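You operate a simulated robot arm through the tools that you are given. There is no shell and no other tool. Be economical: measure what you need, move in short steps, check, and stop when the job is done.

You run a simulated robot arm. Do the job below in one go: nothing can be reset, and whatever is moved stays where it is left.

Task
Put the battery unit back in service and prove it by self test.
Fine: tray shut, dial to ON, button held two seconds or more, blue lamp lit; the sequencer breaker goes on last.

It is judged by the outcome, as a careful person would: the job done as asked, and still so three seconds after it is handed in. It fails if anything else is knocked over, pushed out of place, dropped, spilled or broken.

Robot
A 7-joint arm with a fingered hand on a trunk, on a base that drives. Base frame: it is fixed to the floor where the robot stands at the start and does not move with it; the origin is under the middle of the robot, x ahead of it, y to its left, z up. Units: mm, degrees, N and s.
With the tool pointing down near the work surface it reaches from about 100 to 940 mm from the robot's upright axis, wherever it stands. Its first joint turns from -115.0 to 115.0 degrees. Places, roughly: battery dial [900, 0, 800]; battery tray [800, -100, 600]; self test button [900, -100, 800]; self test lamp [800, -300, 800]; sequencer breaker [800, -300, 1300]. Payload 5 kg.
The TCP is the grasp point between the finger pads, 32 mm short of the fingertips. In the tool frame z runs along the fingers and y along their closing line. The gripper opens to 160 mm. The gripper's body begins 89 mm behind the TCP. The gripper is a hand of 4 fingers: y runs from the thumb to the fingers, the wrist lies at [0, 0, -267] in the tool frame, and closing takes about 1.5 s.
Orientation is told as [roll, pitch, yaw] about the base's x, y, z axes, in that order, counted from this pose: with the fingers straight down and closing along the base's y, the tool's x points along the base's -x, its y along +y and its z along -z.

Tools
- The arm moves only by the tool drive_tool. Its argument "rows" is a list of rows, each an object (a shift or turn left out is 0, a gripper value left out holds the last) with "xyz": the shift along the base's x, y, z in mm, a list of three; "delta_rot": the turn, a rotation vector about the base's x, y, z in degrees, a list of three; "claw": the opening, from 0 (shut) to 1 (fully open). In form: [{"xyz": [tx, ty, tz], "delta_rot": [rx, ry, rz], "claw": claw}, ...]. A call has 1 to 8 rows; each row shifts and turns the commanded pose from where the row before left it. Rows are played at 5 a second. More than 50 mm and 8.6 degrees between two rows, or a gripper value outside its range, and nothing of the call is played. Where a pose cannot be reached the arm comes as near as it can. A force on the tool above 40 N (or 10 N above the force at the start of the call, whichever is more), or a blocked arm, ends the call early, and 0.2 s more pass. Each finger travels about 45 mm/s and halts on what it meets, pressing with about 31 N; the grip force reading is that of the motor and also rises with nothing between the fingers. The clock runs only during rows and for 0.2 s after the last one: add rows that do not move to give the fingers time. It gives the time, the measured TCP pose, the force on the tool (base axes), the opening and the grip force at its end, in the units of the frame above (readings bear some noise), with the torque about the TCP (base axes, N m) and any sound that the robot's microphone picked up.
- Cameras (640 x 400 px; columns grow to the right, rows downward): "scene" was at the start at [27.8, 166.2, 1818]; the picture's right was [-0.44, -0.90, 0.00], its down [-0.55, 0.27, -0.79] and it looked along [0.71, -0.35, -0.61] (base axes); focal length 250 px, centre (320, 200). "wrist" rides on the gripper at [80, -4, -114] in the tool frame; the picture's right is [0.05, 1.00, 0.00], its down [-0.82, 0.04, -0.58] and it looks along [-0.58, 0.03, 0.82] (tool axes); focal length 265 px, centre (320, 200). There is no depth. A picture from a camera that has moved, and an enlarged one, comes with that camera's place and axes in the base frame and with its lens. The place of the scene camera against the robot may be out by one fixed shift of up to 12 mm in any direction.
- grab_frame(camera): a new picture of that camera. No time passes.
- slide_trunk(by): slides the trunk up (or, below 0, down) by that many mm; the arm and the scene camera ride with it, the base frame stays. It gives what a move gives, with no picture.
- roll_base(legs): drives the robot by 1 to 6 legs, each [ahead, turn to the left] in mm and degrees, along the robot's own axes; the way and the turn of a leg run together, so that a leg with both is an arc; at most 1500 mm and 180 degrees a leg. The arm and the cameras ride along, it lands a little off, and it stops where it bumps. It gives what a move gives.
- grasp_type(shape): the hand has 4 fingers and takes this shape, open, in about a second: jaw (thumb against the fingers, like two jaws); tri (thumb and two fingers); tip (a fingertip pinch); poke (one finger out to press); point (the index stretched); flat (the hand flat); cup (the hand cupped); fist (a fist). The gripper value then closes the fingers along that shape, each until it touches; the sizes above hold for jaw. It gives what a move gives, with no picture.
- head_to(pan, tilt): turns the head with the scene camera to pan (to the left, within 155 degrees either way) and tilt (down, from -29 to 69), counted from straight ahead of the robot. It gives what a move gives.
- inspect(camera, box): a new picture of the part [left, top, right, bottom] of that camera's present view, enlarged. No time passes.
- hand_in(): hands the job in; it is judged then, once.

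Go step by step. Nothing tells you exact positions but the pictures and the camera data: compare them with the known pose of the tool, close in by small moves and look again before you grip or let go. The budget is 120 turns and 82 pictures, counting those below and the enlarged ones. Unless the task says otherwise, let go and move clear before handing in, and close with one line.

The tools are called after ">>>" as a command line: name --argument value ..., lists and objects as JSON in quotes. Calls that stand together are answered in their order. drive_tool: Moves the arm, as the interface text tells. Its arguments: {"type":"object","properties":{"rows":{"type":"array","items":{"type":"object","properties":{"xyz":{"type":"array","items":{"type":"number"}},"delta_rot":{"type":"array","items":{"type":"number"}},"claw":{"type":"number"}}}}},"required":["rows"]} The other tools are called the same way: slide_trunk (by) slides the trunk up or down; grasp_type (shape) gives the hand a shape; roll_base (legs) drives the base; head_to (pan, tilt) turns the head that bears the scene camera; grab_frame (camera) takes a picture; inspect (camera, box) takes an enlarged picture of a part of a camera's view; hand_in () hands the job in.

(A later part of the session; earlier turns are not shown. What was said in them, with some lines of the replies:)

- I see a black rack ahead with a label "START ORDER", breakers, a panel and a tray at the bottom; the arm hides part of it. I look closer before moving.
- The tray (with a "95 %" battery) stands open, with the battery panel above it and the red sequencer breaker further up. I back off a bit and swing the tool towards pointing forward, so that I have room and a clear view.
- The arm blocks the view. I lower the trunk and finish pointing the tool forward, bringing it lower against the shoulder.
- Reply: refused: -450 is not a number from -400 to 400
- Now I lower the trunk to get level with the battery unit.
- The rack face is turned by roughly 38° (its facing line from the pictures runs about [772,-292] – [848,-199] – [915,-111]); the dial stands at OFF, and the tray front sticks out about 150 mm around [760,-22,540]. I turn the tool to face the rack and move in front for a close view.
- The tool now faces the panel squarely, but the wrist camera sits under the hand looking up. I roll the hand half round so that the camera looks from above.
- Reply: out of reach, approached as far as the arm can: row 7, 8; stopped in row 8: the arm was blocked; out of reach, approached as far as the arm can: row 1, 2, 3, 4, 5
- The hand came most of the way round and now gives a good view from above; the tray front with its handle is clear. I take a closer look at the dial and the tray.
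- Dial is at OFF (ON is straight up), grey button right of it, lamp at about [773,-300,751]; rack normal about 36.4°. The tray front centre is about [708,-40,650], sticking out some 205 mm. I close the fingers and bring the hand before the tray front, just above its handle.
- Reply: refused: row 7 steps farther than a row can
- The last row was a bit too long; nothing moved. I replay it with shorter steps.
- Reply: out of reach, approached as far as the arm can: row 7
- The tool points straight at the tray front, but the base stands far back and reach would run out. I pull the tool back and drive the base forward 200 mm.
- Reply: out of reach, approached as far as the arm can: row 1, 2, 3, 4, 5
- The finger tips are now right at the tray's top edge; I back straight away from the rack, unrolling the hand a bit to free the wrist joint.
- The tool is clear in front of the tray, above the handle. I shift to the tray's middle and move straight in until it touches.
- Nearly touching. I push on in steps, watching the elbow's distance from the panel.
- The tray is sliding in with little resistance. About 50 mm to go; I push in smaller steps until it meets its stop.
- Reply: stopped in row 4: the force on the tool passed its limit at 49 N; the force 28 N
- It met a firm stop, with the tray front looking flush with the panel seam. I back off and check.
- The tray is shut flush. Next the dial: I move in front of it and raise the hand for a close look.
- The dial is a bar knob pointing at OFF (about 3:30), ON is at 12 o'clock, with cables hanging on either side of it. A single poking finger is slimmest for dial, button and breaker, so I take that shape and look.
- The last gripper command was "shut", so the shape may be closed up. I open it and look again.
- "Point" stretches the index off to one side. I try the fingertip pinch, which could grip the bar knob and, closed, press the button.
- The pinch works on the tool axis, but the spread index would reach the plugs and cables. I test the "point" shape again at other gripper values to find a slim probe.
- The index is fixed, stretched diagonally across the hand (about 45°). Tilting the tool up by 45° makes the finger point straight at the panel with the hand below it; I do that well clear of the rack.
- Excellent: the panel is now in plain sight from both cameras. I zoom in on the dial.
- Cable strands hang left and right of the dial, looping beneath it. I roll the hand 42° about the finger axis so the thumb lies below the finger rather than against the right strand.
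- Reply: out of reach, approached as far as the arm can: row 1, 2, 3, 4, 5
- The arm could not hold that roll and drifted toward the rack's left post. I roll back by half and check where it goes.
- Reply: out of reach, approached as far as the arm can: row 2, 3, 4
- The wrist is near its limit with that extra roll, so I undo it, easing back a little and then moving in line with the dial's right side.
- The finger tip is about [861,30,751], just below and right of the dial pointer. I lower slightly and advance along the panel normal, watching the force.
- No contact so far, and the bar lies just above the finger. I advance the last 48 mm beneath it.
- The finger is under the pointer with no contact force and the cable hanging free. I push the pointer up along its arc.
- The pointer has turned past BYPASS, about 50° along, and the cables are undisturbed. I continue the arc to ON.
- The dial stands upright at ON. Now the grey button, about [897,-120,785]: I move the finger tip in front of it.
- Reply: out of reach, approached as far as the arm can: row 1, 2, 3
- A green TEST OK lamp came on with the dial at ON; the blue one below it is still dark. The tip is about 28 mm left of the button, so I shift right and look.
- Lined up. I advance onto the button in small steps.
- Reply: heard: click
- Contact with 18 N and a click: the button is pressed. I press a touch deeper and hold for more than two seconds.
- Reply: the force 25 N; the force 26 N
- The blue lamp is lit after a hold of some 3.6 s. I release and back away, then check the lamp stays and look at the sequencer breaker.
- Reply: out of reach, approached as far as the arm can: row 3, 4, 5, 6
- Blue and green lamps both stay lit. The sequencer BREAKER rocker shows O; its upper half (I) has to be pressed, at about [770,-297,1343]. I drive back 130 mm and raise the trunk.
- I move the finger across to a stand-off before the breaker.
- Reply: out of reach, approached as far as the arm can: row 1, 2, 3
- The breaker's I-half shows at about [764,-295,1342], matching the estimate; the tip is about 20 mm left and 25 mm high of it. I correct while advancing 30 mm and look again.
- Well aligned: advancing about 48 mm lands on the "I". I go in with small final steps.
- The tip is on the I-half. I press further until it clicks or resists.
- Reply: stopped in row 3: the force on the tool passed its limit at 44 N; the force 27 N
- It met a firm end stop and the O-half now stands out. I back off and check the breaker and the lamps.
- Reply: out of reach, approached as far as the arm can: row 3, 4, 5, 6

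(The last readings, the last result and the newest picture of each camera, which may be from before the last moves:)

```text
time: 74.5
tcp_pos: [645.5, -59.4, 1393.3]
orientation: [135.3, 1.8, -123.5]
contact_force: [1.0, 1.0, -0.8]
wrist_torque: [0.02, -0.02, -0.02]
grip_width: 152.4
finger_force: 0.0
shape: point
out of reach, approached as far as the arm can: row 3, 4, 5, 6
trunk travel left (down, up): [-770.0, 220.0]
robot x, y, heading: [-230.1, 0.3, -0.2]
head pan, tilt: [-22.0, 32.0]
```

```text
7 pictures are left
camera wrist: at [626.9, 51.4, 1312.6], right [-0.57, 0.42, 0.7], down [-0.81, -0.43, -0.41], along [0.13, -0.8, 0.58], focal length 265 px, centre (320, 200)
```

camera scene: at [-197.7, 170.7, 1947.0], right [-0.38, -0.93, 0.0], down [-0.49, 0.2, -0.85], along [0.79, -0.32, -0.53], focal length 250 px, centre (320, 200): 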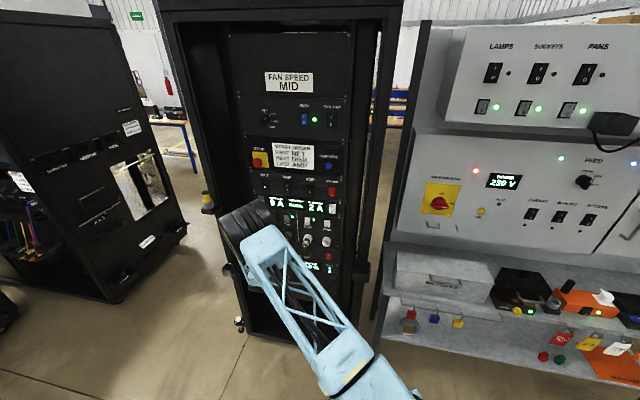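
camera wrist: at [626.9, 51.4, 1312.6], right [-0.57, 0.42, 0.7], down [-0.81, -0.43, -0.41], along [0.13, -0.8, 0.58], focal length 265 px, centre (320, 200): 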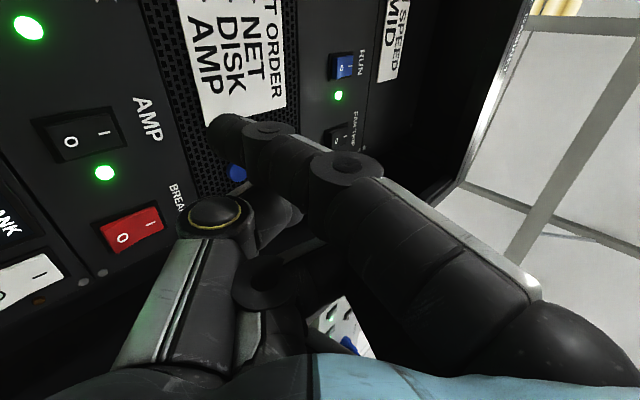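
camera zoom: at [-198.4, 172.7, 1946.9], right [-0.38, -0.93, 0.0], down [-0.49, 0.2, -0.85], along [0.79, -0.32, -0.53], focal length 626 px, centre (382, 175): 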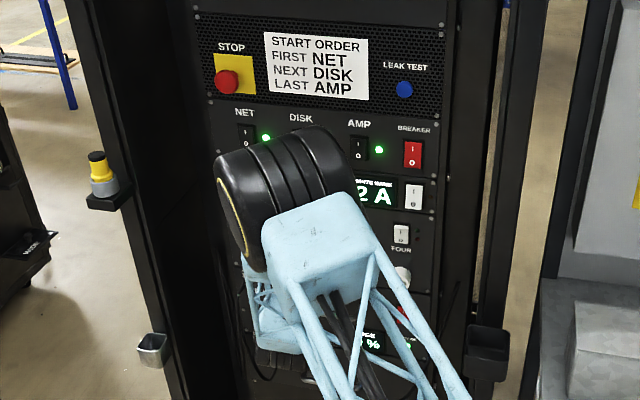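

The breaker is on: the NET and AMP lamps have lit. I drive back clear and check the battery unit one last time.

>>> roll_base --legs '[[-250, 0]]'

>>> drive_tool --rows '[{"xyz": [0, 45, 0]}, {"xyz": [0, 45, 0]}, {"xyz": [0, 45, 0]}, {"xyz": [0, 45, 0]}]'

>>> inspect --camera "scene" --box '[200, 110, 400, 290]'

```text
time: 76.3
tcp_pos: [387.3, -65.2, 1394.9]
orientation: [135.3, 1.9, -123.8]
contact_force: [0.5, 0.6, -0.2]
wrist_torque: [0.02, 0.06, 0.0]
grip_width: 152.4
finger_force: 0.1
shape: point
trunk travel left (down, up): [-770.0, 220.0]
robot x, y, heading: [-490.6, 3.2, -0.5]
head pan, tilt: [-22.0, 32.0]
```

```text
time: 77.3
tcp_pos: [391.3, 114.8, 1391.0]
orientation: [135.2, 1.7, -123.8]
contact_force: [-0.6, 0.7, 0.4]
wrist_torque: [0.02, -0.02, -0.06]
grip_width: 152.1
finger_force: 0.1
shape: point
trunk travel left (down, up): [-770.0, 220.0]
robot x, y, heading: [-493.4, 2.4, -0.4]
head pan, tilt: [-22.0, 32.0]
```

```text
2.22 times, centred on (300, 200) of scene
camera zoom: at [-454.4, 174.3, 1946.8], right [-0.38, -0.92, 0.0], down [-0.49, 0.2, -0.85], along [0.78, -0.33, -0.53], focal length 556 px, centre (364, 200)
```

zoom: 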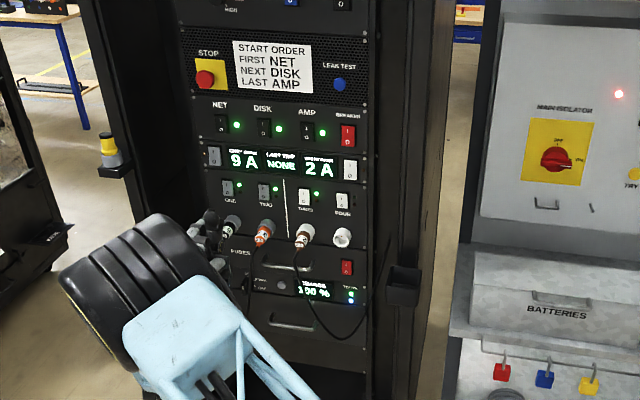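

>>> inspect --camera "scene" --box '[265, 180, 325, 220]'

```text
10.00 times, centred on (295, 200) of scene
camera zoom: at [-454.4, 174.3, 1946.8], right [-0.38, -0.92, 0.0], down [-0.49, 0.2, -0.85], along [0.78, -0.33, -0.53], focal length 2504 px, centre (570, 200)
```

zoom: 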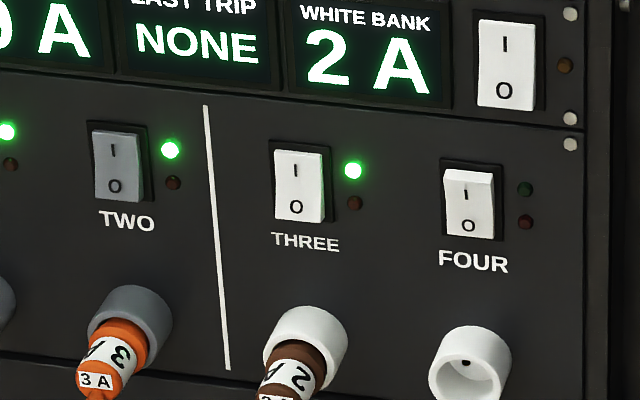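

All is as wanted: the tray is shut, the dial is at ON, the blue lamp is lit beneath the green one, and the breaker is on with its lamps green. The arm is clear, so I hand in.

>>> hand_in

```text
The job is handed in.
```

The battery unit is back in service: the tray is shut, the dial is at ON, the self test button was held about 3.5 s and the blue lamp is lit, and the sequencer breaker was switched on last.
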